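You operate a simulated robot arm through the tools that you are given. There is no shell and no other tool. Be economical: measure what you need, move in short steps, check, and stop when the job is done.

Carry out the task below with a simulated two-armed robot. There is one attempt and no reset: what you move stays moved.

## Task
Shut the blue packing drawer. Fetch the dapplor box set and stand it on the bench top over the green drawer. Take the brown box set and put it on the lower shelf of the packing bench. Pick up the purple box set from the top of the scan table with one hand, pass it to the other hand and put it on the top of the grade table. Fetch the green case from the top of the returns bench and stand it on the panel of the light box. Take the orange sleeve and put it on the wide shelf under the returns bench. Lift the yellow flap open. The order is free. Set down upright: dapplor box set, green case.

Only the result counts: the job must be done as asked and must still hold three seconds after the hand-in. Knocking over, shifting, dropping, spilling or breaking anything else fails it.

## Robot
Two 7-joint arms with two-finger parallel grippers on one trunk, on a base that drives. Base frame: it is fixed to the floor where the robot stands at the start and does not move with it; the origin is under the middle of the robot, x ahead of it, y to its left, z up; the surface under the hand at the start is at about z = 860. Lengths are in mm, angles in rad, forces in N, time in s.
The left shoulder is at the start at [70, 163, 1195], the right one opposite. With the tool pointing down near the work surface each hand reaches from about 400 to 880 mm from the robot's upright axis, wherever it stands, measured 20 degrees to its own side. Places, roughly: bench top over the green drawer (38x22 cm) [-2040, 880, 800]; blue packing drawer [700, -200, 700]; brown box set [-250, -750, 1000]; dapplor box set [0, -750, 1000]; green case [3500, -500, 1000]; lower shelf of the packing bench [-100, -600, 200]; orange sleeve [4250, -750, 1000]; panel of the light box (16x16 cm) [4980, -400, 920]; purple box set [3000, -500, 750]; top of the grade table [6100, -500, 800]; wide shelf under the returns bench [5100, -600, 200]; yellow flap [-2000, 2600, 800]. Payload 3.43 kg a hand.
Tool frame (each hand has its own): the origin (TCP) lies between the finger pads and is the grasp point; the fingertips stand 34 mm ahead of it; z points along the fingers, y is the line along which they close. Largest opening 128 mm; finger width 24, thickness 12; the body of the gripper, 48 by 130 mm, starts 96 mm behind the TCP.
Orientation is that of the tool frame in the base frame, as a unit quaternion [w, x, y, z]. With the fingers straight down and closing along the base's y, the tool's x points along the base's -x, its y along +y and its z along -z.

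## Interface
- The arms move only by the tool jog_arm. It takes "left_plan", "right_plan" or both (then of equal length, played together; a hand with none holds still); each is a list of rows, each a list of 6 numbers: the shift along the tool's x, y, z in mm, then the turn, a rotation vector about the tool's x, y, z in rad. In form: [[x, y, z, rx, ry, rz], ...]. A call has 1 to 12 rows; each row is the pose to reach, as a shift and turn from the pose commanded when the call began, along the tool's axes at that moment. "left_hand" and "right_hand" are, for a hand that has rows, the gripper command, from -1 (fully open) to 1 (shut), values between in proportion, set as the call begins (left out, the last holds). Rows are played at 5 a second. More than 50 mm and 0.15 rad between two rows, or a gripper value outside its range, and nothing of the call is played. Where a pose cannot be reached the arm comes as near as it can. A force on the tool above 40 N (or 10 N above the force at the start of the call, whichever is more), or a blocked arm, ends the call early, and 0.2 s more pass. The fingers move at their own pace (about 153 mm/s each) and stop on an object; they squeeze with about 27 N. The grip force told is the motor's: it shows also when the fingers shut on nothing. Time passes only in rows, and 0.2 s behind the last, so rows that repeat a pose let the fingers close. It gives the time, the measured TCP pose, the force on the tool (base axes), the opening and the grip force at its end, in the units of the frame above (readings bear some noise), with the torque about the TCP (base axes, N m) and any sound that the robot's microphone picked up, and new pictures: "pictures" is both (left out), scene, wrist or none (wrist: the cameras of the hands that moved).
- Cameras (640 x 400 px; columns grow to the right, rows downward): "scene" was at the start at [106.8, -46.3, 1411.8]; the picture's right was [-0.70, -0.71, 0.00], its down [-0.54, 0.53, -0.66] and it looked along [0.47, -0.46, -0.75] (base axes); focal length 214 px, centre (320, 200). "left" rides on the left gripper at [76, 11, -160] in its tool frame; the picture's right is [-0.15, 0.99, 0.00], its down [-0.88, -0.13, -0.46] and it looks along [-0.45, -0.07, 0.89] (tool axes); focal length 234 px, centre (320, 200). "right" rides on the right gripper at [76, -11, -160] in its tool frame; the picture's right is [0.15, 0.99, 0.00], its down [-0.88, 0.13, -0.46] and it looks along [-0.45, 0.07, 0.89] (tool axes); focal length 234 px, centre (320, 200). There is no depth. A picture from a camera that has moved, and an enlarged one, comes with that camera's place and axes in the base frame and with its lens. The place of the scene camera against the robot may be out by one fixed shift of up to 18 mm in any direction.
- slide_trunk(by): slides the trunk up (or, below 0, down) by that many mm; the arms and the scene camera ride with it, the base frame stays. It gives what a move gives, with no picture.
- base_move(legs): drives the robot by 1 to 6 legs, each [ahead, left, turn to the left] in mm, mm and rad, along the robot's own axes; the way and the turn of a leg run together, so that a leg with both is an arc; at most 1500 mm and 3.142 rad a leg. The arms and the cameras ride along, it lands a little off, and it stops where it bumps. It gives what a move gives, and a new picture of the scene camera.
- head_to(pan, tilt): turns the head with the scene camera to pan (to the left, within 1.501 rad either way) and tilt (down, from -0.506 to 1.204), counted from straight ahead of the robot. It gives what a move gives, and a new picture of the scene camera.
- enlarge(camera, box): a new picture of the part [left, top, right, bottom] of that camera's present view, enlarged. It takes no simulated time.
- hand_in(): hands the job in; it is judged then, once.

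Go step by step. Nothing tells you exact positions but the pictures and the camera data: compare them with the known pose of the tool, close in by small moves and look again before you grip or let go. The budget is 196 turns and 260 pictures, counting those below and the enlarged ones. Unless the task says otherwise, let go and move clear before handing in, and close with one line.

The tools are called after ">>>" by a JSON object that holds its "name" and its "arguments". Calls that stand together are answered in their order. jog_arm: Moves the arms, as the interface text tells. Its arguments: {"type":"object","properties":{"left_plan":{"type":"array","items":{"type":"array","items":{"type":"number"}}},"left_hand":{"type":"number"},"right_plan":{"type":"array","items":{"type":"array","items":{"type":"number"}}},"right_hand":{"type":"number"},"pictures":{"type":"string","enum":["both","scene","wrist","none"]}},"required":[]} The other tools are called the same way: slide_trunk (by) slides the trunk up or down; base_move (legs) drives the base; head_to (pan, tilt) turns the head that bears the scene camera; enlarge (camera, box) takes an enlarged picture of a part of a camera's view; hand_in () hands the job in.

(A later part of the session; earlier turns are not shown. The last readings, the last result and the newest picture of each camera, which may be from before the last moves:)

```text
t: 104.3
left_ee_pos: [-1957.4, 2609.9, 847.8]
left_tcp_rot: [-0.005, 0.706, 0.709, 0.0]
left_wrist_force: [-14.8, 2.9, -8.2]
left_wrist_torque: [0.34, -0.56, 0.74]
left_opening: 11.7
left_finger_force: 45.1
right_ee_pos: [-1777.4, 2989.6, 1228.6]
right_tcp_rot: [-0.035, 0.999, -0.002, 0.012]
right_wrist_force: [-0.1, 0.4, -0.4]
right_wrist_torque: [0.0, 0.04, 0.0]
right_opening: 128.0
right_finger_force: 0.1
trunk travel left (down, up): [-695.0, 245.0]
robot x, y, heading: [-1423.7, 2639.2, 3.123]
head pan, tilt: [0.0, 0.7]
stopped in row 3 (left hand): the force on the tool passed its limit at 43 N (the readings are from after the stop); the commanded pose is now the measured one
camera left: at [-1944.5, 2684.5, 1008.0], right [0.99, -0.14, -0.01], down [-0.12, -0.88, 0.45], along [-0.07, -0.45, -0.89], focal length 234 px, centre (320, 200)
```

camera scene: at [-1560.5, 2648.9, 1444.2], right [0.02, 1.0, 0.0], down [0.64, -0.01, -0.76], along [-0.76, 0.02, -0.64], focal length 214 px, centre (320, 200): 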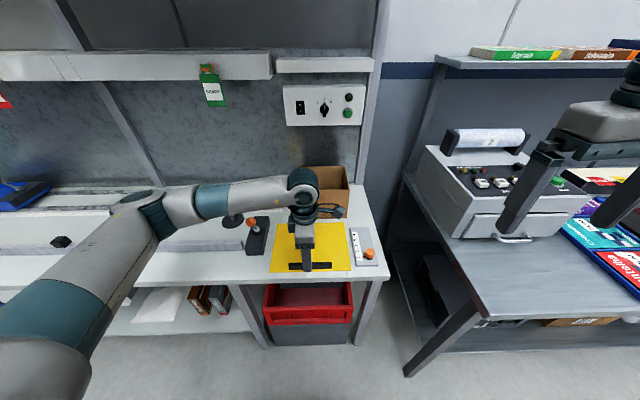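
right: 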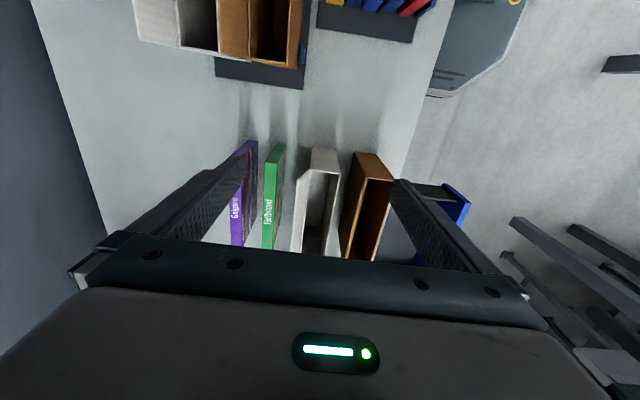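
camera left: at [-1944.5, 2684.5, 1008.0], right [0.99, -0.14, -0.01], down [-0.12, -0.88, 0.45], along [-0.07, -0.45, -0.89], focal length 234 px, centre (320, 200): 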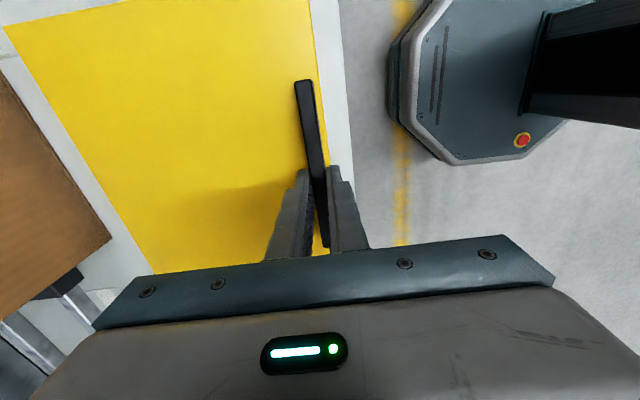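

The bar is gripped (11.7 mm). I'll lift along the arc about the rear hinge, tilting the hand with it.

>>> {"name": "jog_arm", "arguments": {"left_plan": [[0, -5.6, -22, -0.1, 0, 0], [0, -13.4, -43.4, -0.2, 0, 0], [0, -23.3, -63.9, -0.3, 0, 0], [0, -35.1, -83.3, -0.4, 0, 0]]}}

```text
t: 105.3
left_ee_pos: [-1992.2, 2610.5, 930.5]
left_tcp_rot: [0.137, 0.693, 0.694, 0.141]
left_wrist_force: [-11.5, 5.3, -13.0]
left_wrist_torque: [-0.3, -0.57, 0.83]
left_opening: 12.0
left_finger_force: 45.4
right_ee_pos: [-1778.7, 2988.8, 1227.8]
right_tcp_rot: [-0.035, 0.999, -0.002, 0.014]
right_wrist_force: [0.3, 0.3, -0.3]
right_wrist_torque: [0.0, 0.0, 0.01]
right_opening: 128.1
right_finger_force: 0.1
trunk travel left (down, up): [-695.0, 245.0]
robot x, y, heading: [-1426.8, 2634.5, 3.125]
head pan, tilt: [0.0, 0.7]
camera scene: at [-1564.8, 2650.2, 1443.6], right [0.02, 1.0, 0.0], down [0.65, -0.01, -0.76], along [-0.76, 0.02, -0.65], focal length 214 px, centre (320, 200)
camera left: at [-2043.9, 2684.3, 1082.0], right [0.91, -0.15, 0.38], down [-0.29, -0.88, 0.36], along [0.28, -0.45, -0.85], focal length 234 px, centre (320, 200)
```

scene: 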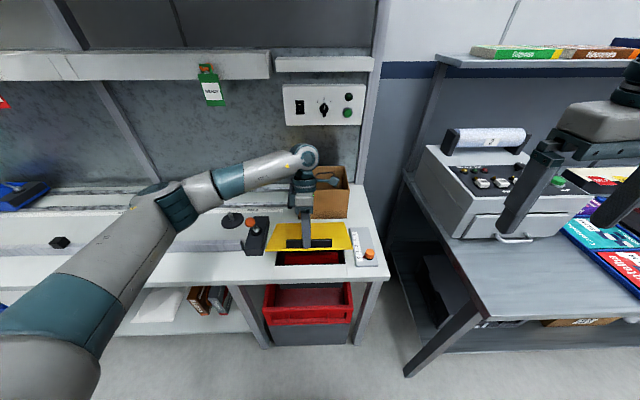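
left: 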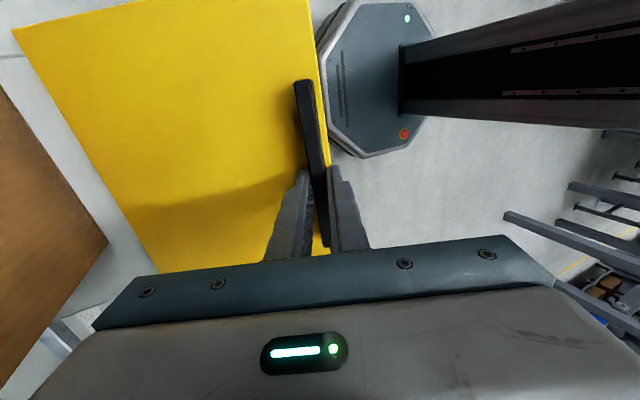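

The flap is lifting nicely. In the tool's frame the next stretch of arc is the same rows again.

>>> {"name": "jog_arm", "arguments": {"left_plan": [[0, -5.6, -22, -0.1, 0, 0], [0, -13.4, -43.4, -0.2, 0, 0], [0, -23.3, -63.9, -0.3, 0, 0], [0, -35.1, -83.3, -0.4, 0, 0]]}}

```text
t: 106.2
left_ee_pos: [-2048.7, 2609.4, 983.3]
left_tcp_rot: [0.255, 0.659, 0.659, 0.26]
left_wrist_force: [-18.1, 8.4, -31.0]
left_wrist_torque: [-1.36, 0.01, 0.05]
left_opening: 12.3
left_finger_force: 45.0
right_ee_pos: [-1777.6, 2990.1, 1226.2]
right_tcp_rot: [-0.035, 0.999, -0.003, 0.013]
right_wrist_force: [0.2, 0.1, -0.6]
right_wrist_torque: [-0.02, 0.06, 0.02]
right_opening: 128.0
right_finger_force: 0.0
trunk travel left (down, up): [-695.0, 245.0]
robot x, y, heading: [-1425.4, 2640.4, 3.12]
head pan, tilt: [0.0, 0.7]
stopped in row 4 (left hand): the force on the tool passed its limit at 69 N (the readings are from after the stop); the commanded pose is now the measured one
camera scene: at [-1565.0, 2650.7, 1443.7], right [0.02, 1.0, 0.0], down [0.65, -0.02, -0.76], along [-0.76, 0.02, -0.65], focal length 214 px, centre (320, 200)
camera left: at [-2147.3, 2683.8, 1107.8], right [0.73, -0.15, 0.67], down [-0.4, -0.88, 0.24], along [0.56, -0.44, -0.7], focal length 234 px, centre (320, 200)
```

scene: 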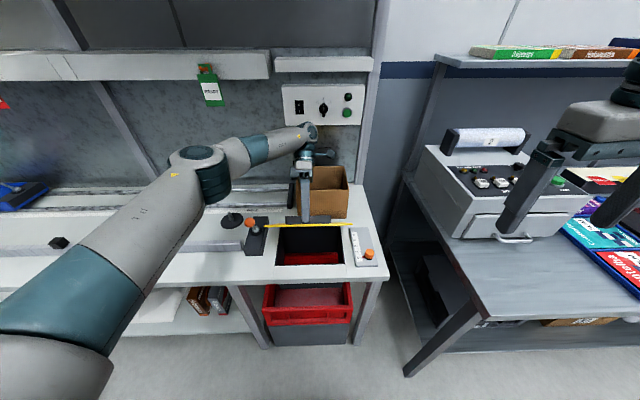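
left: 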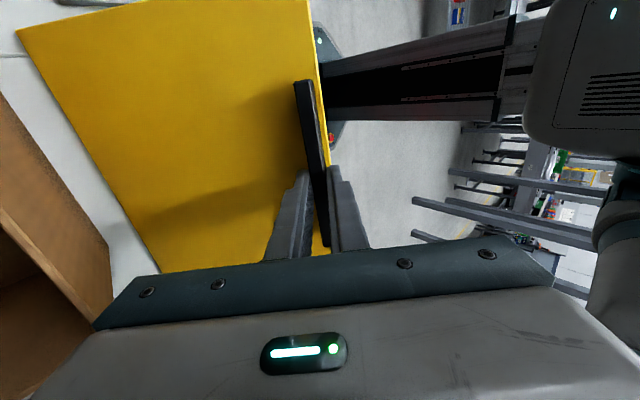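

The flap is about 42° up and the push became stiff. I'll try one small gentle step along the arc to see whether it's still free.

>>> {"name": "jog_arm", "arguments": {"left_plan": [[0, -1.2, -5.6, -0.025, 0, 0], [0, -2.5, -11.1, -0.05, 0, 0], [0, -4, -16.5, -0.075, 0, 0], [0, -5.6, -22, -0.1, 0, 0]], "pictures": "none"}}

>>> {"name": "enlarge", "arguments": {"camera": "scene", "box": [180, 90, 420, 290]}}

```text
t: 107.1
left_ee_pos: [-2058.5, 2608.5, 988.4]
left_tcp_rot: [0.281, 0.648, 0.648, 0.285]
left_wrist_force: [-17.4, 5.9, -31.8]
left_wrist_torque: [-1.32, 0.05, 0.06]
left_opening: 11.5
left_finger_force: 45.1
left hand out of reach, approached as far as the arm can: row 3, 4
right_ee_pos: [-1777.8, 2990.7, 1227.4]
right_tcp_rot: [-0.035, 0.999, -0.003, 0.013]
right_wrist_force: [0.0, 0.2, -0.2]
right_wrist_torque: [-0.01, 0.04, 0.02]
right_opening: 127.9
right_finger_force: 0.0
trunk travel left (down, up): [-695.0, 245.0]
robot x, y, heading: [-1427.0, 2639.1, 3.118]
head pan, tilt: [0.0, 0.7]
stopped in row 4 (left hand): the force on the tool passed its limit at 50 N (the readings are from after the stop); the commanded pose is now the measured one
```

```text
2.00 times, centred on (300, 190) of scene
camera zoom: at [-1565.4, 2650.7, 1443.8], right [0.02, 1.0, 0.0], down [0.65, -0.02, -0.76], along [-0.76, 0.02, -0.65], focal length 429 px, centre (360, 220)
```

zoom: 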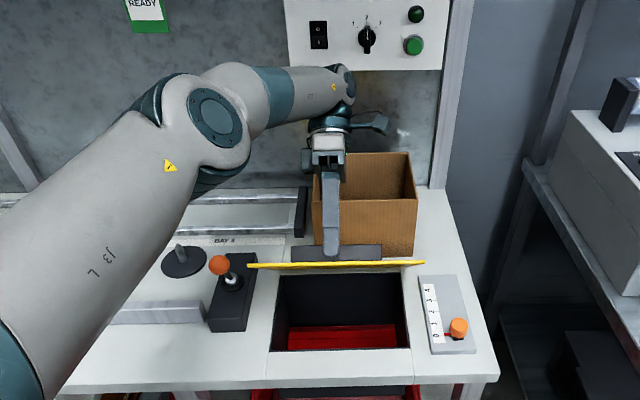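

The left wrist is at its tilt limit, with the flap about 46° up. I'll bring the right hand, fingers shut, under the flap's front to push it the rest of the way while the left keeps hold.

>>> {"name": "jog_arm", "arguments": {"right_plan": [[-15.6, 31.6, 20.1, 0, -0.087, 0], [-31.2, 63.2, 40.2, 0, -0.174, 0], [-46.8, 94.8, 60.3, 0, -0.261, 0], [-62.4, 126.4, 80.4, 0, -0.348, 0], [-78, 158, 100.5, 0, -0.435, 0], [-93.6, 189.6, 120.6, 0, -0.522, 0], [-109.2, 221.2, 140.7, 0, -0.609, 0], [-124.8, 252.8, 160.8, 0, -0.696, 0], [-140.4, 284.4, 180.9, 0, -0.783, 0], [-156, 316, 201, 0, -0.87, 0]], "right_hand": 1}}

```text
t: 109.3
left_ee_pos: [-2061.1, 2609.2, 987.9]
left_tcp_rot: [0.281, 0.649, 0.646, 0.287]
left_wrist_force: [-16.7, 4.6, -32.1]
left_wrist_torque: [-1.07, -0.04, 0.33]
left_opening: 11.6
left_finger_force: 45.3
right_ee_pos: [-1973.2, 2802.6, 1054.6]
right_tcp_rot: [-0.031, 0.913, 0.013, -0.407]
right_wrist_force: [0.9, 0.2, -0.1]
right_wrist_torque: [0.03, 0.01, 0.02]
right_opening: 0.0
right_finger_force: 27.6
right hand out of reach, approached as far as the arm can: row 4, 5, 6, 7, 8, 9, 10
trunk travel left (down, up): [-695.0, 245.0]
robot x, y, heading: [-1427.5, 2636.2, 3.118]
head pan, tilt: [0.0, 0.7]
camera scene: at [-1568.5, 2650.3, 1443.3], right [0.02, 1.0, 0.0], down [0.65, -0.01, -0.76], along [-0.76, 0.02, -0.65], focal length 214 px, centre (320, 200)
camera right: at [-1804.1, 2810.3, 1105.2], right [0.1, -0.98, -0.17], down [-0.25, -0.19, 0.95], along [-0.96, -0.05, -0.26], focal length 234 px, centre (320, 200)
```

scene: 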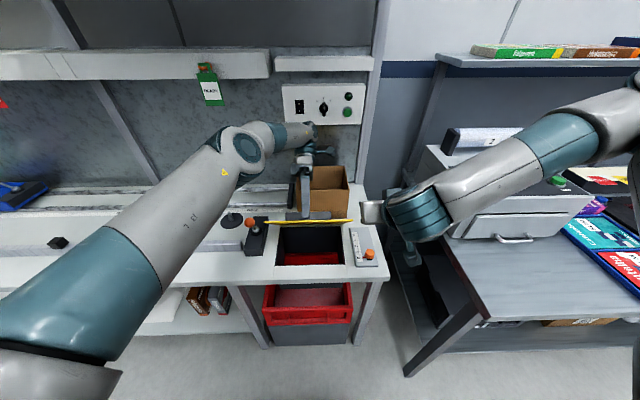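
right: 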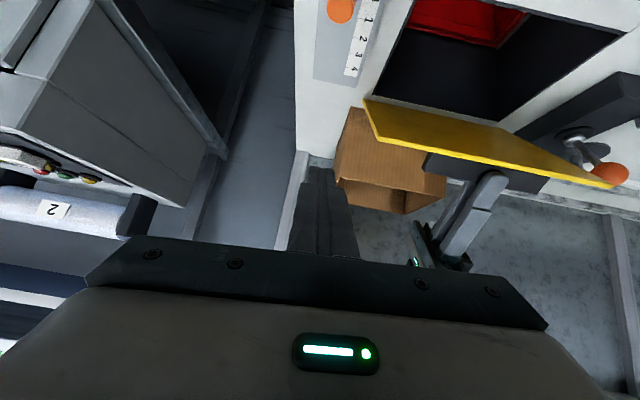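

The right hand is tilted forward beside the flap. I'll take it back and down first, then slide it in front of the opening.

>>> {"name": "jog_arm", "arguments": {"right_plan": [[42, 2, -2, 0, 0, 0], [84, 4, -4, 0, 0, 0], [115, 7, 25, 0, 0, 0], [151, 10, 56, 0, 0, 0], [149, 47, 54, 0, 0, 0], [147, 85, 52, 0, 0, 0], [146, 120, 50, 0, 0, 0]]}}

```text
t: 110.9
left_ee_pos: [-2061.2, 2608.4, 987.9]
left_tcp_rot: [0.282, 0.649, 0.646, 0.287]
left_wrist_force: [-16.7, 3.2, -31.1]
left_wrist_torque: [-0.76, -0.05, 0.71]
left_opening: 12.0
left_finger_force: 45.4
right_ee_pos: [-1973.0, 2846.5, 981.5]
right_tcp_rot: [-0.033, 0.913, 0.012, -0.407]
right_wrist_force: [-0.3, -0.1, 0.6]
right_wrist_torque: [0.0, -0.01, -0.03]
right_opening: 0.0
right_finger_force: 27.4
right hand out of reach, approached as far as the arm can: row 1, 2, 3, 4, 5, 6, 7
trunk travel left (down, up): [-695.0, 245.0]
robot x, y, heading: [-1427.5, 2638.8, 3.115]
head pan, tilt: [0.0, 0.7]
camera scene: at [-1568.5, 2650.2, 1443.3], right [0.02, 1.0, 0.0], down [0.65, -0.01, -0.76], along [-0.76, 0.02, -0.65], focal length 214 px, centre (320, 200)
camera right: at [-1804.1, 2852.6, 1033.0], right [0.09, -0.98, -0.18], down [-0.25, -0.2, 0.95], along [-0.96, -0.04, -0.26], focal length 234 px, centre (320, 200)
```

scene: 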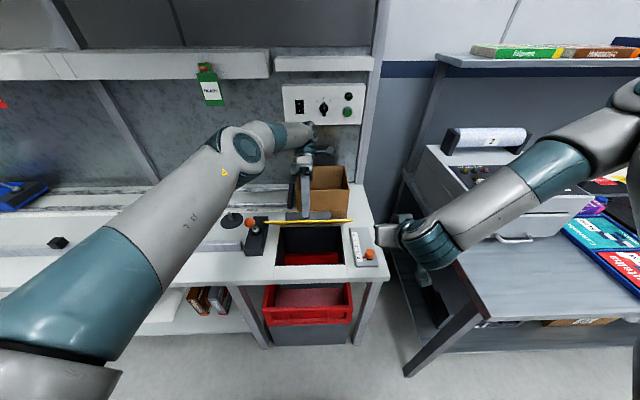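
right: 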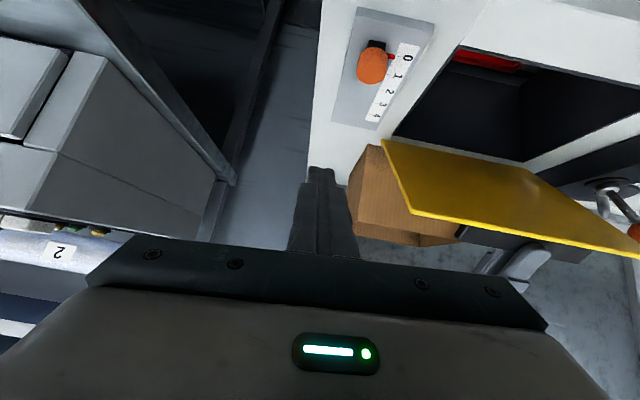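

This close, the right arm can't fold forward far enough. I'll try turning the right hand to point sideways (to -y), so the fingers can go under the flap from its right edge.

>>> {"name": "jog_arm", "arguments": {"right_plan": [[0, 0, 0, -0.089, -0.008, -0.08], [0, 0, 0, -0.178, -0.016, -0.16], [0, 0, 0, -0.267, -0.024, -0.24], [0, 0, 0, -0.356, -0.032, -0.32], [0, 0, 0, -0.445, -0.04, -0.4], [0, 0, 0, -0.534, -0.048, -0.48], [0, 0, 0, -0.623, -0.056, -0.56], [0, 0, 0, -0.712, -0.064, -0.64], [0, 0, 0, -0.8, -0.072, -0.72], [0, 0, 0, -0.89, -0.08, -0.8]]}}

```text
t: 113.1
left_ee_pos: [-2058.9, 2609.0, 988.1]
left_tcp_rot: [0.281, 0.649, 0.646, 0.287]
left_wrist_force: [-17.2, 2.8, -30.9]
left_wrist_torque: [-0.64, -0.05, 0.82]
left_opening: 11.6
left_finger_force: 44.8
right_ee_pos: [-1978.3, 2828.5, 984.7]
right_tcp_rot: [0.202, 0.746, 0.526, -0.354]
right_wrist_force: [-0.4, -0.3, -0.1]
right_wrist_torque: [-0.03, 0.01, 0.03]
right_opening: 0.0
right_finger_force: 27.1
trunk travel left (down, up): [-695.0, 245.0]
robot x, y, heading: [-1429.3, 2639.2, 3.118]
head pan, tilt: [0.0, 0.7]
camera scene: at [-1568.7, 2649.9, 1443.3], right [0.02, 1.0, 0.0], down [0.65, -0.01, -0.76], along [-0.76, 0.02, -0.65], focal length 214 px, centre (320, 200)
camera right: at [-1923.9, 2988.3, 1036.0], right [0.95, -0.27, -0.18], down [0.09, -0.31, 0.95], along [-0.31, -0.91, -0.27], focal length 234 px, centre (320, 200)
```

scene: 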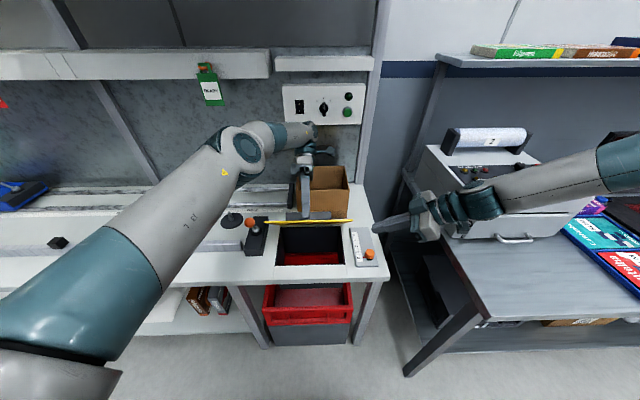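
right: 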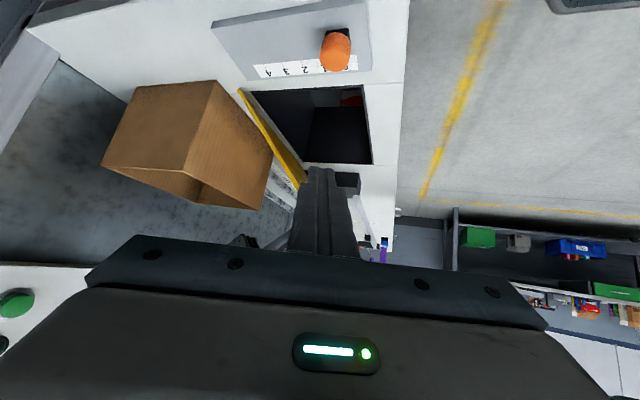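

Pointing sideways works: the right fingers are level with the flap's right edge, on the opening side. I'll slide them down and in beneath it.

>>> {"name": "jog_arm", "arguments": {"right_plan": [[15, 3, 31, 0, 0, 0], [30, 6, 62, 0, 0, 0], [43.6, 9.4, 92.7, 0, 0, 0], [31, -5, 122, 0, 0, 0], [18, -20, 153, 0, 0, 0], [5.7, -35.3, 184.5, 0, 0, 0]]}}

```text
t: 114.5
left_ee_pos: [-2060.3, 2608.1, 988.7]
left_tcp_rot: [0.28, 0.648, 0.649, 0.282]
left_wrist_force: [-11.8, 3.0, -19.2]
left_wrist_torque: [-0.67, -0.22, 0.66]
left_opening: 11.9
left_finger_force: 45.2
right_ee_pos: [-2027.0, 2767.2, 942.3]
right_tcp_rot: [0.202, 0.746, 0.53, -0.349]
right_wrist_force: [6.6, 6.7, 0.3]
right_wrist_torque: [-0.01, -0.01, 0.01]
right_opening: 0.0
right_finger_force: 27.1
right hand out of reach, approached as far as the arm can: row 2, 3, 4, 5, 6
trunk travel left (down, up): [-695.0, 245.0]
robot x, y, heading: [-1428.0, 2642.0, 3.117]
head pan, tilt: [0.0, 0.7]
stopped in row 6 (right hand): the force on the tool passed its limit at 48 N (the readings are from after the stop); the commanded pose is now the measured one
camera scene: at [-1565.0, 2651.2, 1443.9], right [0.03, 1.0, 0.0], down [0.65, -0.02, -0.76], along [-0.76, 0.02, -0.65], focal length 214 px, centre (320, 200)
camera right: at [-1975.1, 2928.0, 994.4], right [0.95, -0.26, -0.18], down [0.09, -0.31, 0.95], along [-0.3, -0.91, -0.27], focal length 234 px, centre (320, 200)
```

scene: 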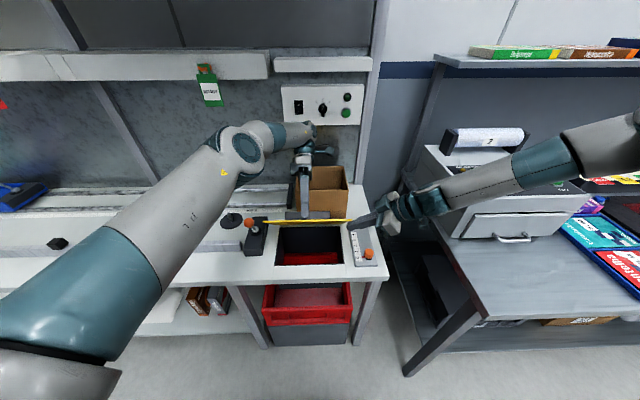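
right: 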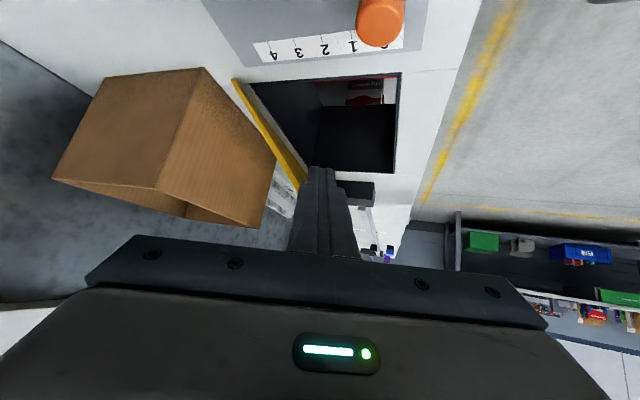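

The right fingertips are at the flap's underside, just inside its right edge. I'll edge them a bit farther in for a safe overlap.

>>> {"name": "jog_arm", "arguments": {"right_plan": [[-4, 11, 0, 0, 0, 0], [-10, 15, 7, 0, 0, 0], [-16, 19, 15, 0, 0, 0]], "pictures": "wrist"}}

>>> {"name": "enlarge", "arguments": {"camera": "scene", "box": [250, 120, 450, 290]}}

```text
t: 115.3
left_ee_pos: [-2062.3, 2610.1, 991.3]
left_tcp_rot: [0.279, 0.649, 0.65, 0.279]
left_wrist_force: [-9.3, 6.9, -12.8]
left_wrist_torque: [-0.82, -0.38, 0.19]
left_opening: 12.0
left_finger_force: 45.0
right_ee_pos: [-2018.8, 2751.5, 944.6]
right_tcp_rot: [0.198, 0.751, 0.526, -0.347]
right_wrist_force: [2.1, 9.5, -3.5]
right_wrist_torque: [-0.16, 0.03, -0.05]
right_opening: 0.0
right_finger_force: 26.7
right hand out of reach, approached as far as the arm can: row 3
trunk travel left (down, up): [-695.0, 245.0]
robot x, y, heading: [-1427.9, 2638.0, 3.116]
head pan, tilt: [0.0, 0.7]
stopped in row 3 (right hand): the force on the tool passed its limit at 43 N (the readings are from after the stop); the commanded pose is now the measured one
camera right: at [-1964.4, 2909.7, 999.3], right [0.95, -0.27, -0.17], down [0.08, -0.32, 0.94], along [-0.31, -0.91, -0.28], focal length 234 px, centre (320, 200)
```

right: 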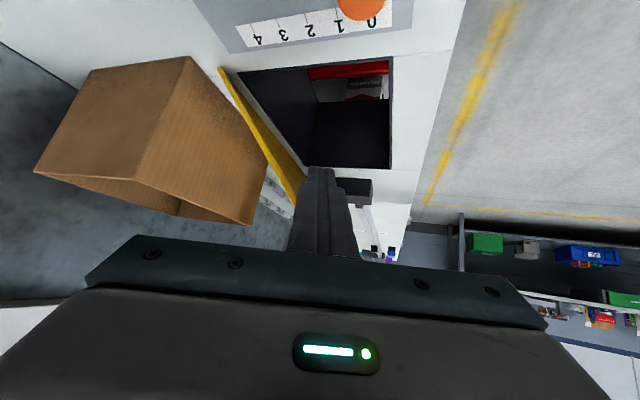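

```text
2.35 times, centred on (350, 205) of scene
camera zoom: at [-1564.6, 2652.7, 1443.9], right [0.03, 1.0, 0.0], down [0.65, -0.02, -0.76], along [-0.76, 0.02, -0.65], focal length 505 px, centre (249, 188)
```

zoom: 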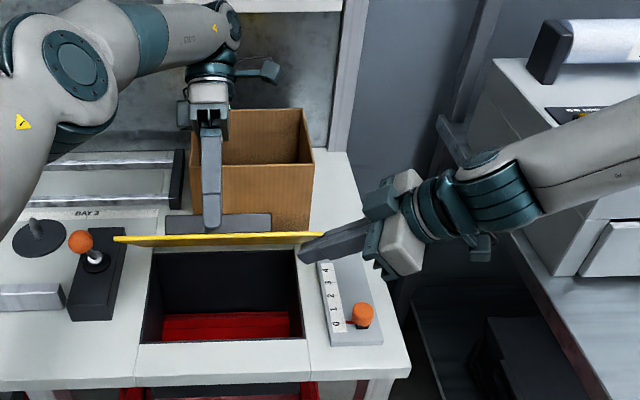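

The right finger sits under the flap's right front corner. I'll open the left hand now and see whether the flap stays or rests on the right finger.

>>> {"name": "jog_arm", "arguments": {"left_plan": [[0, 0, 0, 0, 0, 0], [0, 0, 0, 0, 0, 0]], "left_hand": -0.6, "pictures": "both"}}

```text
t: 115.9
left_ee_pos: [-2059.2, 2608.4, 993.3]
left_tcp_rot: [0.279, 0.648, 0.651, 0.28]
left_wrist_force: [-0.3, 0.8, 0.2]
left_wrist_torque: [-0.04, 0.02, 0.03]
left_opening: 102.3
left_finger_force: 0.1
right_ee_pos: [-2018.0, 2749.8, 946.6]
right_tcp_rot: [0.197, 0.749, 0.527, -0.349]
right_wrist_force: [0.0, 14.6, -0.8]
right_wrist_torque: [-0.24, -0.04, -0.14]
right_opening: 0.0
right_finger_force: 27.0
trunk travel left (down, up): [-695.0, 245.0]
robot x, y, heading: [-1424.0, 2640.4, 3.117]
head pan, tilt: [0.0, 0.7]
camera scene: at [-1562.2, 2653.2, 1444.1], right [0.03, 1.0, 0.0], down [0.64, -0.02, -0.76], along [-0.76, 0.02, -0.64], focal length 214 px, centre (320, 200)
camera left: at [-2166.7, 2683.5, 1111.6], right [0.68, -0.14, 0.72], down [-0.42, -0.88, 0.22], along [0.6, -0.45, -0.66], focal length 234 px, centre (320, 200)
```

scene: 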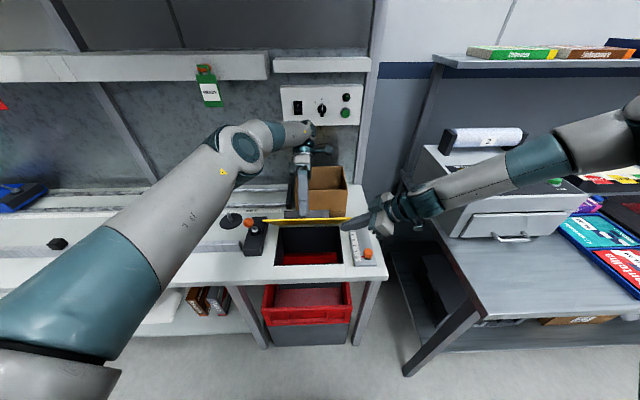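
left: 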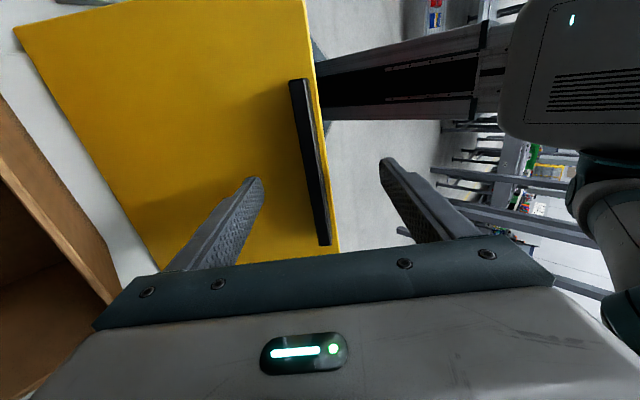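

The flap stays up with the left hand open. I'll withdraw the left hand up and out of the flap's swing.

>>> {"name": "jog_arm", "arguments": {"left_plan": [[0, 0, -20, 0, 0, 0], [0, 0, -45, 0, 0, 0], [0, 25, -80, 0, 0, 0], [0, 55, -115, 0, 0, 0], [-30, 85, -130, 0, 0, 0], [-70, 105, -130, 0, 0, 0], [-110, 120, -120, 0, 0, 0], [-150, 140, -105, 0, 0, 0], [-190, 155, -90, 0, 0, 0]], "pictures": "scene"}}

>>> {"name": "enlarge", "arguments": {"camera": "scene", "box": [250, 120, 450, 290]}}

```text
t: 117.9
left_ee_pos: [-2014.3, 2412.1, 1167.5]
left_tcp_rot: [0.279, 0.65, 0.649, 0.28]
left_wrist_force: [0.3, -0.7, 0.4]
left_wrist_torque: [-0.03, 0.02, 0.01]
left_opening: 102.4
left_finger_force: 0.0
left hand out of reach, approached as far as the arm can: row 1, 2, 3, 4, 5, 6, 7, 8
right_ee_pos: [-2017.6, 2750.3, 946.5]
right_tcp_rot: [0.196, 0.75, 0.528, -0.348]
right_wrist_force: [0.2, 17.7, -2.9]
right_wrist_torque: [-0.33, -0.02, -0.18]
right_opening: 0.0
right_finger_force: 27.1
trunk travel left (down, up): [-695.0, 245.0]
robot x, y, heading: [-1428.4, 2643.2, 3.115]
head pan, tilt: [0.0, 0.7]
camera scene: at [-1561.5, 2651.8, 1444.1], right [0.03, 1.0, 0.0], down [0.64, -0.02, -0.76], along [-0.76, 0.02, -0.64], focal length 214 px, centre (320, 200)
```

scene: 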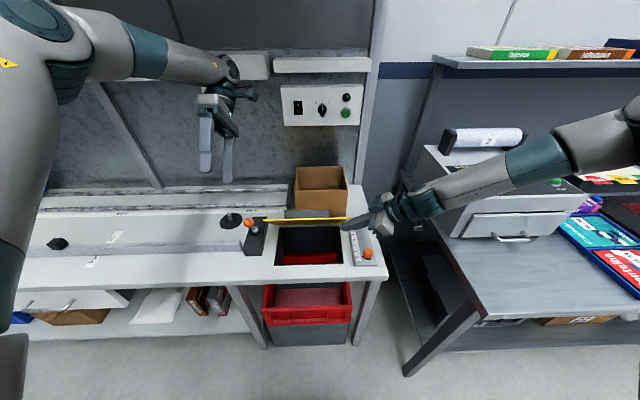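

```text
2.35 times, centred on (350, 205) of scene
camera zoom: at [-1561.5, 2651.8, 1444.1], right [0.03, 1.0, 0.0], down [0.64, -0.02, -0.76], along [-0.76, 0.02, -0.64], focal length 505 px, centre (249, 188)
```

zoom: 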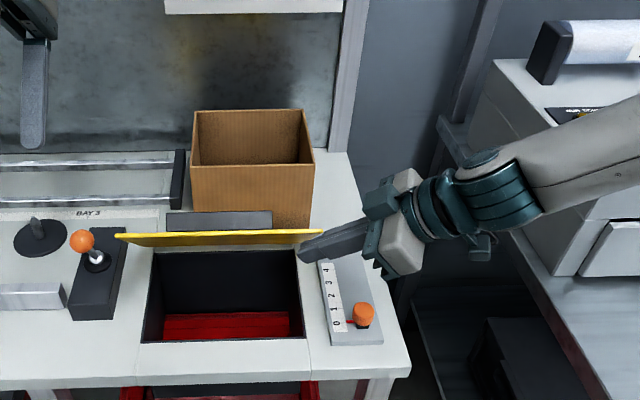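

The flap is holding at about 45° with the right finger on its underside. I'll now push with the right hand up and back along the arc.

>>> {"name": "jog_arm", "arguments": {"right_plan": [[-18, -17, -5, 0, 0, 0], [-36, -33, -10, 0, 0, 0], [-50, -50, -12, 0, 0, 0], [-63, -66, -14, 0, 0, 0]], "pictures": "wrist"}}

>>> {"name": "enlarge", "arguments": {"camera": "scene", "box": [250, 120, 450, 290]}}

```text
t: 118.9
left_ee_pos: [-2014.4, 2405.9, 1166.8]
left_tcp_rot: [0.277, 0.648, 0.651, 0.281]
left_wrist_force: [0.4, 0.2, -0.5]
left_wrist_torque: [0.07, 0.01, 0.06]
left_opening: 102.7
left_finger_force: 0.1
right_ee_pos: [-2071.0, 2749.1, 1018.9]
right_tcp_rot: [0.212, 0.74, 0.528, -0.359]
right_wrist_force: [-0.4, -0.7, -0.2]
right_wrist_torque: [0.03, -0.02, -0.02]
right_opening: 0.0
right_finger_force: 26.9
right hand out of reach, approached as far as the arm can: row 2, 3, 4
trunk travel left (down, up): [-695.0, 245.0]
robot x, y, heading: [-1426.7, 2638.5, 3.116]
head pan, tilt: [0.0, 0.7]
camera right: at [-2017.5, 2910.9, 1065.6], right [0.95, -0.26, -0.18], down [0.1, -0.28, 0.95], along [-0.29, -0.92, -0.24], focal length 234 px, centre (320, 200)
```

right: 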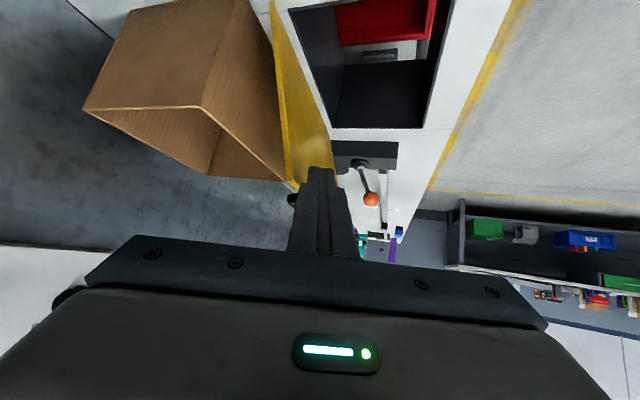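

```text
2.35 times, centred on (350, 205) of scene
camera zoom: at [-1560.4, 2645.5, 1444.3], right [0.02, 1.0, 0.0], down [0.64, -0.01, -0.77], along [-0.77, 0.02, -0.64], focal length 505 px, centre (249, 188)
```

zoom: 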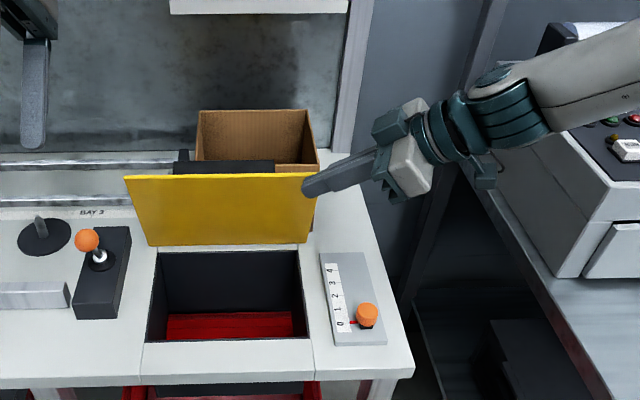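

That swung it to about 70° and it stays. I'll push further back gently toward upright.

>>> {"name": "jog_arm", "arguments": {"right_plan": [[-13, -26, 9, 0, 0, 0], [-26, -53, 19, 0, 0, 0], [-31, -66, 25, 0, 0, 0]], "pictures": "wrist"}}

>>> {"name": "enlarge", "arguments": {"camera": "scene", "box": [250, 120, 450, 290]}}

```text
t: 119.7
left_ee_pos: [-2014.9, 2411.0, 1168.2]
left_tcp_rot: [0.278, 0.649, 0.65, 0.279]
left_wrist_force: [-0.2, -0.9, 0.5]
left_wrist_torque: [-0.02, 0.0, 0.0]
left_opening: 102.3
left_finger_force: 0.2
right_ee_pos: [-2074.0, 2775.8, 1023.9]
right_tcp_rot: [0.202, 0.746, 0.526, -0.354]
right_wrist_force: [0.0, -0.6, 0.2]
right_wrist_torque: [-0.03, -0.02, 0.08]
right_opening: 0.1
right_finger_force: 26.7
right hand out of reach, approached as far as the arm can: row 1, 2, 3
trunk travel left (down, up): [-695.0, 245.0]
robot x, y, heading: [-1425.6, 2637.8, 3.115]
head pan, tilt: [0.0, 0.7]
camera right: at [-2020.6, 2936.1, 1075.2], right [0.95, -0.27, -0.18], down [0.09, -0.31, 0.95], along [-0.31, -0.91, -0.26], focal length 234 px, centre (320, 200)
```

right: 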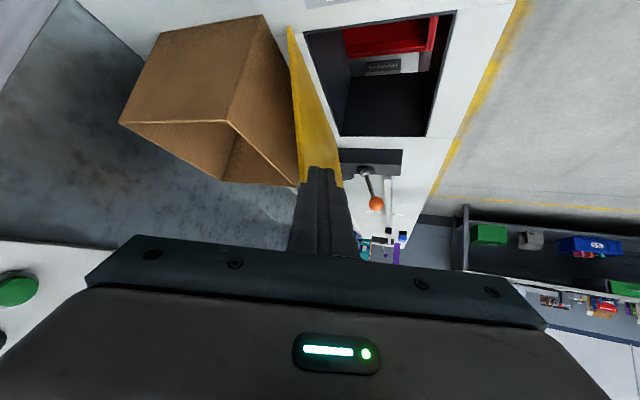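

```text
2.35 times, centred on (350, 205) of scene
camera zoom: at [-1562.0, 2651.1, 1444.1], right [0.03, 1.0, 0.0], down [0.64, -0.02, -0.76], along [-0.76, 0.02, -0.64], focal length 505 px, centre (249, 188)
```

zoom: 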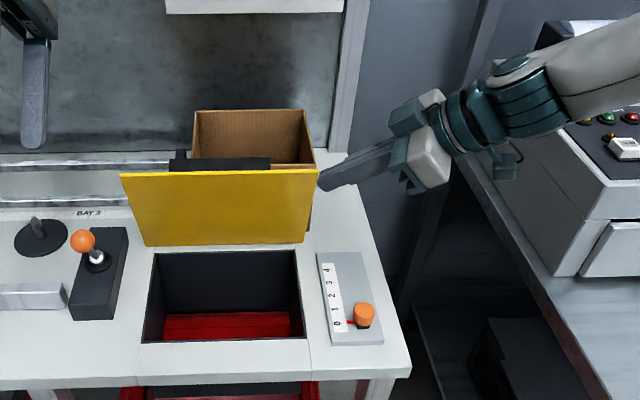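

The flap now holds itself at about 70°. I'd like it more upright, so I'll bring the left hand back to a safe pose, then use the base to place the right fingers in front of the flap and push.

>>> {"name": "jog_arm", "arguments": {"left_plan": [[0, 24, 23, 0.13, 0, 0], [0, 48, 46, 0.26, 0, 0], [0, 72, 70, 0.39, 0, 0], [0, 96, 93, 0.52, 0, 0], [0, 119, 117, 0.65, 0, 0], [0, 142, 140, 0.78, 0, 0]], "pictures": "none"}}

>>> {"name": "base_move", "arguments": {"legs": [[-70, 0, 0], [0, 75, 0]]}}

>>> {"name": "enlarge", "arguments": {"camera": "right", "box": [0, 0, 640, 400]}}

```text
t: 121.1
left_ee_pos: [-1815.4, 2414.6, 1175.0]
left_tcp_rot: [0.008, 0.705, 0.709, 0.01]
left_wrist_force: [0.4, -0.5, 1.0]
left_wrist_torque: [0.0, 0.01, 0.0]
left_opening: 102.3
left_finger_force: 0.0
right_ee_pos: [-2073.9, 2775.2, 1024.2]
right_tcp_rot: [0.2, 0.746, 0.526, -0.355]
right_wrist_force: [0.3, -0.2, 0.6]
right_wrist_torque: [0.01, 0.01, 0.02]
right_opening: 0.0
right_finger_force: 27.3
trunk travel left (down, up): [-695.0, 245.0]
robot x, y, heading: [-1424.3, 2637.4, 3.117]
head pan, tilt: [0.0, 0.7]
```

```text
t: 122.8
left_ee_pos: [-1746.6, 2337.8, 1174.3]
left_tcp_rot: [0.011, 0.706, 0.708, 0.01]
left_wrist_force: [0.0, 0.0, 1.4]
left_wrist_torque: [0.01, 0.01, 0.0]
left_opening: 102.6
left_finger_force: 0.0
right_ee_pos: [-2005.0, 2699.3, 1023.8]
right_tcp_rot: [0.201, 0.746, 0.525, -0.355]
right_wrist_force: [-1.2, 0.6, -0.2]
right_wrist_torque: [-0.01, 0.02, -0.01]
right_opening: 0.0
right_finger_force: 26.7
trunk travel left (down, up): [-695.0, 245.0]
robot x, y, heading: [-1358.9, 2561.2, 3.12]
head pan, tilt: [0.0, 0.7]
camera scene: at [-1490.8, 2574.8, 1444.2], right [0.03, 1.0, 0.0], down [0.64, -0.02, -0.77], along [-0.77, 0.02, -0.64], focal length 214 px, centre (320, 200)
```

scene: 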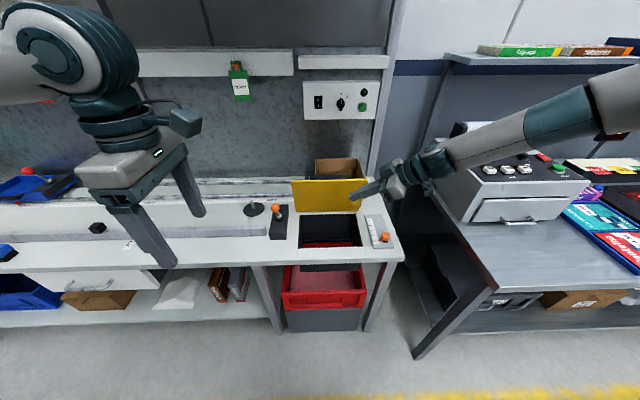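

```text
1.00 times, centred on (320, 200) of right (not enlarged: the box is as wide or as high as the picture)
camera zoom: at [-1949.5, 2859.8, 1075.4], right [0.95, -0.27, -0.18], down [0.09, -0.3, 0.95], along [-0.31, -0.91, -0.26], focal length 234 px, centre (320, 200)
```

zoom: 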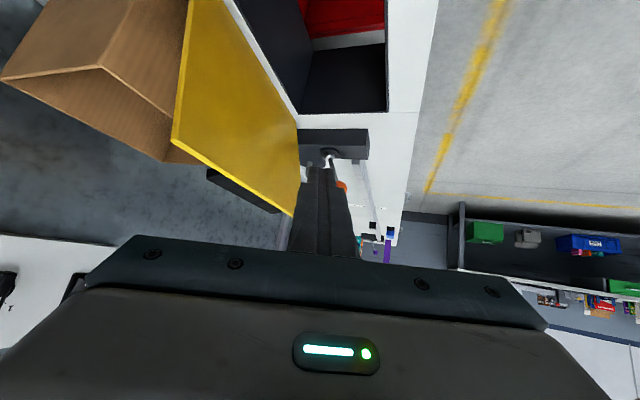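

The right fingers are now in front of the flap. I'll drive forward slowly to push it upright.

>>> {"name": "base_move", "arguments": {"legs": [[110, 0, 0]]}}

>>> {"name": "enlarge", "arguments": {"camera": "right", "box": [0, 0, 640, 400]}}

```text
t: 124.0
left_ee_pos: [-1855.1, 2340.8, 1174.4]
left_tcp_rot: [0.01, 0.706, 0.708, 0.012]
left_wrist_force: [0.4, -0.7, -0.2]
left_wrist_torque: [0.04, 0.01, 0.0]
left_opening: 102.6
left_finger_force: 0.0
right_ee_pos: [-2113.3, 2701.9, 1025.0]
right_tcp_rot: [0.202, 0.747, 0.525, -0.355]
right_wrist_force: [0.6, -0.4, 0.4]
right_wrist_torque: [0.01, 0.02, 0.0]
right_opening: 0.0
right_finger_force: 26.7
trunk travel left (down, up): [-695.0, 245.0]
robot x, y, heading: [-1468.3, 2566.5, 3.113]
head pan, tilt: [0.0, 0.7]
camera scene: at [-1601.2, 2576.0, 1444.2], right [0.03, 1.0, 0.0], down [0.64, -0.02, -0.77], along [-0.76, 0.02, -0.64], focal length 214 px, centre (320, 200)
```

scene: 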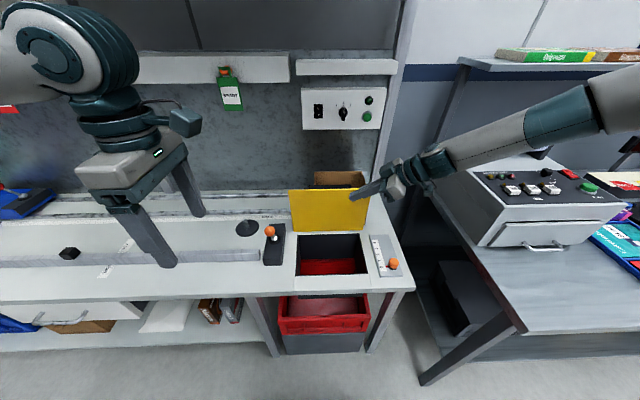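

```text
1.00 times, centred on (320, 200) of right (not enlarged: the box is as wide or as high as the picture)
camera zoom: at [-2059.5, 2862.2, 1075.9], right [0.95, -0.27, -0.18], down [0.09, -0.31, 0.95], along [-0.31, -0.91, -0.26], focal length 234 px, centre (320, 200)
```

zoom: 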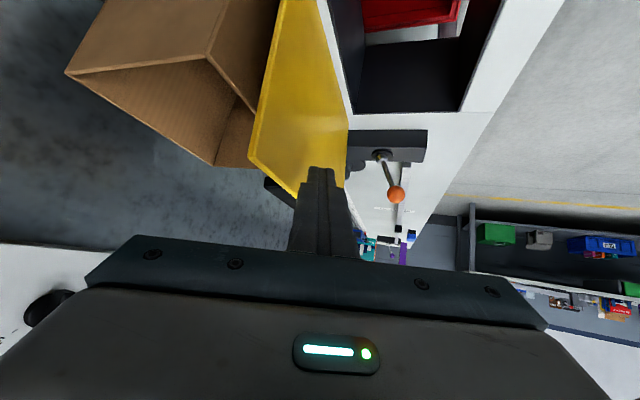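

It's near 80°. A little more.

>>> {"name": "base_move", "arguments": {"legs": [[45, 0, 0]]}}

>>> {"name": "base_move", "arguments": {"legs": [[-150, 0, 0]]}}

>>> {"name": "enlarge", "arguments": {"camera": "right", "box": [0, 0, 640, 400]}}

```text
t: 125.1
left_ee_pos: [-1907.8, 2342.7, 1172.3]
left_tcp_rot: [0.011, 0.706, 0.708, 0.012]
left_wrist_force: [-1.1, 0.7, 1.0]
left_wrist_torque: [-0.02, -0.04, -0.03]
left_opening: 102.5
left_finger_force: 0.0
right_ee_pos: [-2163.5, 2704.0, 1023.1]
right_tcp_rot: [0.204, 0.746, 0.526, -0.353]
right_wrist_force: [-0.7, 1.0, 0.2]
right_wrist_torque: [0.02, -0.04, 0.03]
right_opening: 0.0
right_finger_force: 26.8
trunk travel left (down, up): [-695.0, 245.0]
robot x, y, heading: [-1517.3, 2564.1, 3.115]
head pan, tilt: [0.0, 0.7]
stopped in leg 1: the force on the tool passed its limit at 142 N (the readings are from after the stop); the commanded pose is now the measured one
camera scene: at [-1653.5, 2578.0, 1443.6], right [0.03, 1.0, 0.0], down [0.65, -0.02, -0.76], along [-0.76, 0.02, -0.65], focal length 214 px, centre (320, 200)
```

scene: 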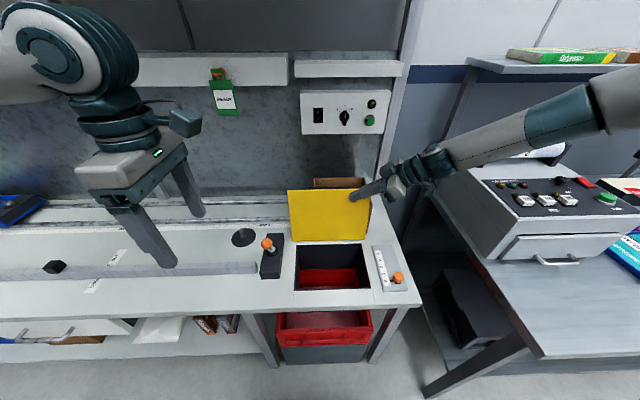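

```text
t: 126.5
left_ee_pos: [-1755.4, 2340.7, 1173.1]
left_tcp_rot: [0.01, 0.707, 0.707, 0.012]
left_wrist_force: [0.9, -0.7, 0.0]
left_wrist_torque: [0.03, -0.03, 0.04]
left_opening: 102.4
left_finger_force: 0.1
right_ee_pos: [-2009.6, 2699.9, 1024.0]
right_tcp_rot: [0.203, 0.746, 0.526, -0.354]
right_wrist_force: [-0.7, 0.4, -0.3]
right_wrist_torque: [0.02, 0.0, 0.01]
right_opening: 0.2
right_finger_force: 26.7
trunk travel left (down, up): [-695.0, 245.0]
robot x, y, heading: [-1364.6, 2561.9, 3.113]
head pan, tilt: [0.0, 0.7]
camera scene: at [-1498.7, 2573.5, 1443.9], right [0.03, 1.0, 0.0], down [0.64, -0.02, -0.76], along [-0.76, 0.02, -0.65], focal length 214 px, centre (320, 200)
```

scene: 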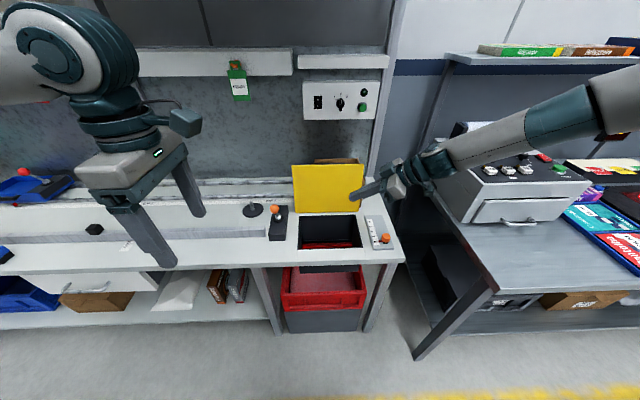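

```text
1.00 times, centred on (320, 200) of right (not enlarged: the box is as wide or as high as the picture)
camera zoom: at [-1954.8, 2860.6, 1075.0], right [0.95, -0.27, -0.18], down [0.09, -0.3, 0.95], along [-0.31, -0.91, -0.26], focal length 234 px, centre (320, 200)
```

zoom: 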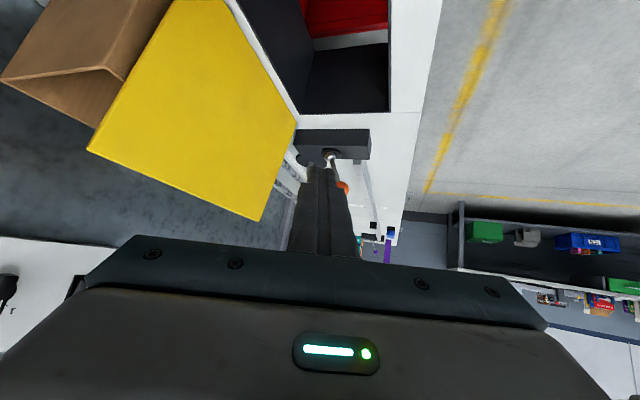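

The flap reached its stop, is fully upright and stays open. Next is the brown box set, so I'll back off and fold the right hand to a neutral pose.

>>> {"name": "base_move", "arguments": {"legs": [[-300, 0, 0]]}}

>>> {"name": "jog_arm", "arguments": {"right_plan": [[2.3, 12.7, -21.4, 0.044, 0.078, 0.115], [4.6, 25.4, -42.8, 0.089, 0.155, 0.23], [6.9, 38.1, -64.2, 0.133, 0.233, 0.345], [9.2, 50.8, -85.6, 0.178, 0.31, 0.46], [11.5, 63.5, -107, 0.222, 0.388, 0.575], [13.8, 76.2, -128.4, 0.266, 0.465, 0.69], [16.1, 88.9, -149.8, 0.311, 0.543, 0.806], [18.4, 101.6, -171.2, 0.355, 0.62, 0.921], [20.7, 114.3, -192.6, 0.4, 0.698, 1.036], [23, 127, -214, 0.444, 0.775, 1.151]], "right_hand": -1, "pictures": "scene"}}

```text
t: 128.5
left_ee_pos: [-1448.3, 2330.6, 1172.3]
left_tcp_rot: [0.011, 0.707, 0.707, 0.011]
left_wrist_force: [0.1, -0.9, 0.0]
left_wrist_torque: [0.02, -0.01, -0.01]
left_opening: 102.6
left_finger_force: 0.0
right_ee_pos: [-1703.2, 2692.0, 1024.0]
right_tcp_rot: [0.203, 0.746, 0.526, -0.354]
right_wrist_force: [-0.2, -0.3, -0.6]
right_wrist_torque: [0.0, -0.02, 0.02]
right_opening: 0.0
right_finger_force: 27.4
trunk travel left (down, up): [-695.0, 245.0]
robot x, y, heading: [-1058.7, 2551.6, 3.112]
head pan, tilt: [0.0, 0.7]
camera scene: at [-1193.4, 2564.4, 1444.0], right [0.03, 1.0, 0.0], down [0.64, -0.02, -0.76], along [-0.76, 0.02, -0.64], focal length 214 px, centre (320, 200)
```

scene: 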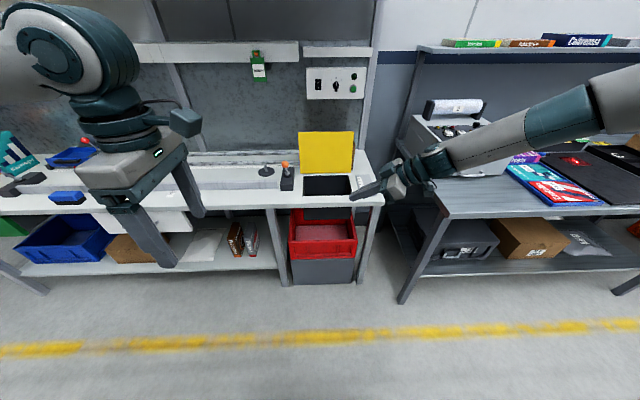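

```text
t: 130.7
left_ee_pos: [-1448.6, 2329.5, 1174.1]
left_tcp_rot: [0.01, 0.707, 0.707, 0.011]
left_wrist_force: [0.1, -1.2, 0.2]
left_wrist_torque: [-0.01, -0.04, 0.01]
left_opening: 102.3
left_finger_force: 0.1
right_ee_pos: [-1511.1, 2802.8, 1143.2]
right_tcp_rot: [0.0, 1.0, 0.0, 0.0]
right_wrist_force: [-0.9, 0.3, -0.5]
right_wrist_torque: [-0.01, 0.03, -0.02]
right_opening: 128.1
right_finger_force: 0.0
right hand out of reach, approached as far as the arm can: row 1, 2, 3, 4
trunk travel left (down, up): [-695.0, 245.0]
robot x, y, heading: [-1058.8, 2550.4, 3.109]
head pan, tilt: [0.0, 0.7]
camera scene: at [-1191.9, 2563.9, 1444.2], right [0.03, 1.0, 0.0], down [0.64, -0.02, -0.77], along [-0.76, 0.02, -0.64], focal length 214 px, centre (320, 200)
```

scene: 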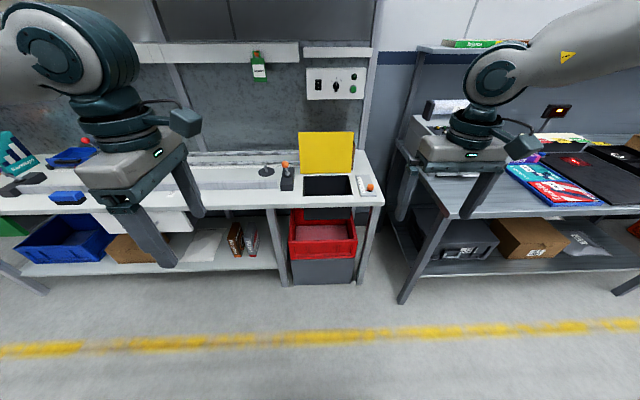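

Now I'll drive back to the packing bench: along to y≈450, turn to face it, then sidestep to x≈-30.

>>> {"name": "base_move", "arguments": {"legs": [[0, 1050, 0], [0, 1060, 0], [-400, 0, 0], [0, 0, 1.602]]}}

>>> {"name": "slide_trunk", "arguments": {"by": 100}}

```text
t: 147.1
left_ee_pos: [-543.2, 22.9, 1173.2]
left_tcp_rot: [0.0, 0.004, 1.0, 0.016]
left_wrist_force: [0.6, -0.4, 0.4]
left_wrist_torque: [0.02, 0.01, -0.01]
left_opening: 102.4
left_finger_force: 0.0
right_ee_pos: [-1017.3, -39.2, 1142.8]
right_tcp_rot: [0.0, 0.71, 0.705, 0.0]
right_wrist_force: [0.1, 0.0, 0.7]
right_wrist_torque: [0.03, -0.04, 0.03]
right_opening: 127.9
right_finger_force: 0.1
trunk travel left (down, up): [-695.0, 245.0]
robot x, y, heading: [-764.1, 414.2, -1.612]
head pan, tilt: [0.0, 0.7]
camera scene: at [-765.4, 287.4, 1444.1], right [-1.0, 0.04, 0.0], down [0.02, 0.64, -0.76], along [-0.03, -0.76, -0.64], focal length 214 px, centre (320, 200)
```

scene: 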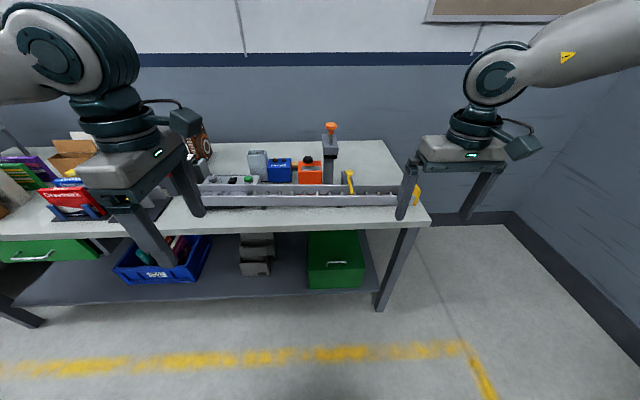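

```text
t: 148.4
left_ee_pos: [-543.0, 23.2, 1272.7]
left_tcp_rot: [-0.001, 0.004, 1.0, 0.016]
left_wrist_force: [0.5, 0.6, -0.1]
left_wrist_torque: [0.02, 0.05, 0.0]
left_opening: 102.2
left_finger_force: 0.1
right_ee_pos: [-1015.3, -39.5, 1241.5]
right_tcp_rot: [0.0, 0.709, 0.705, 0.002]
right_wrist_force: [0.0, 0.4, 1.0]
right_wrist_torque: [0.0, 0.02, 0.01]
right_opening: 127.8
right_finger_force: 0.0
trunk travel left (down, up): [-795.0, 145.0]
robot x, y, heading: [-762.5, 415.3, -1.612]
head pan, tilt: [0.0, 0.7]
```

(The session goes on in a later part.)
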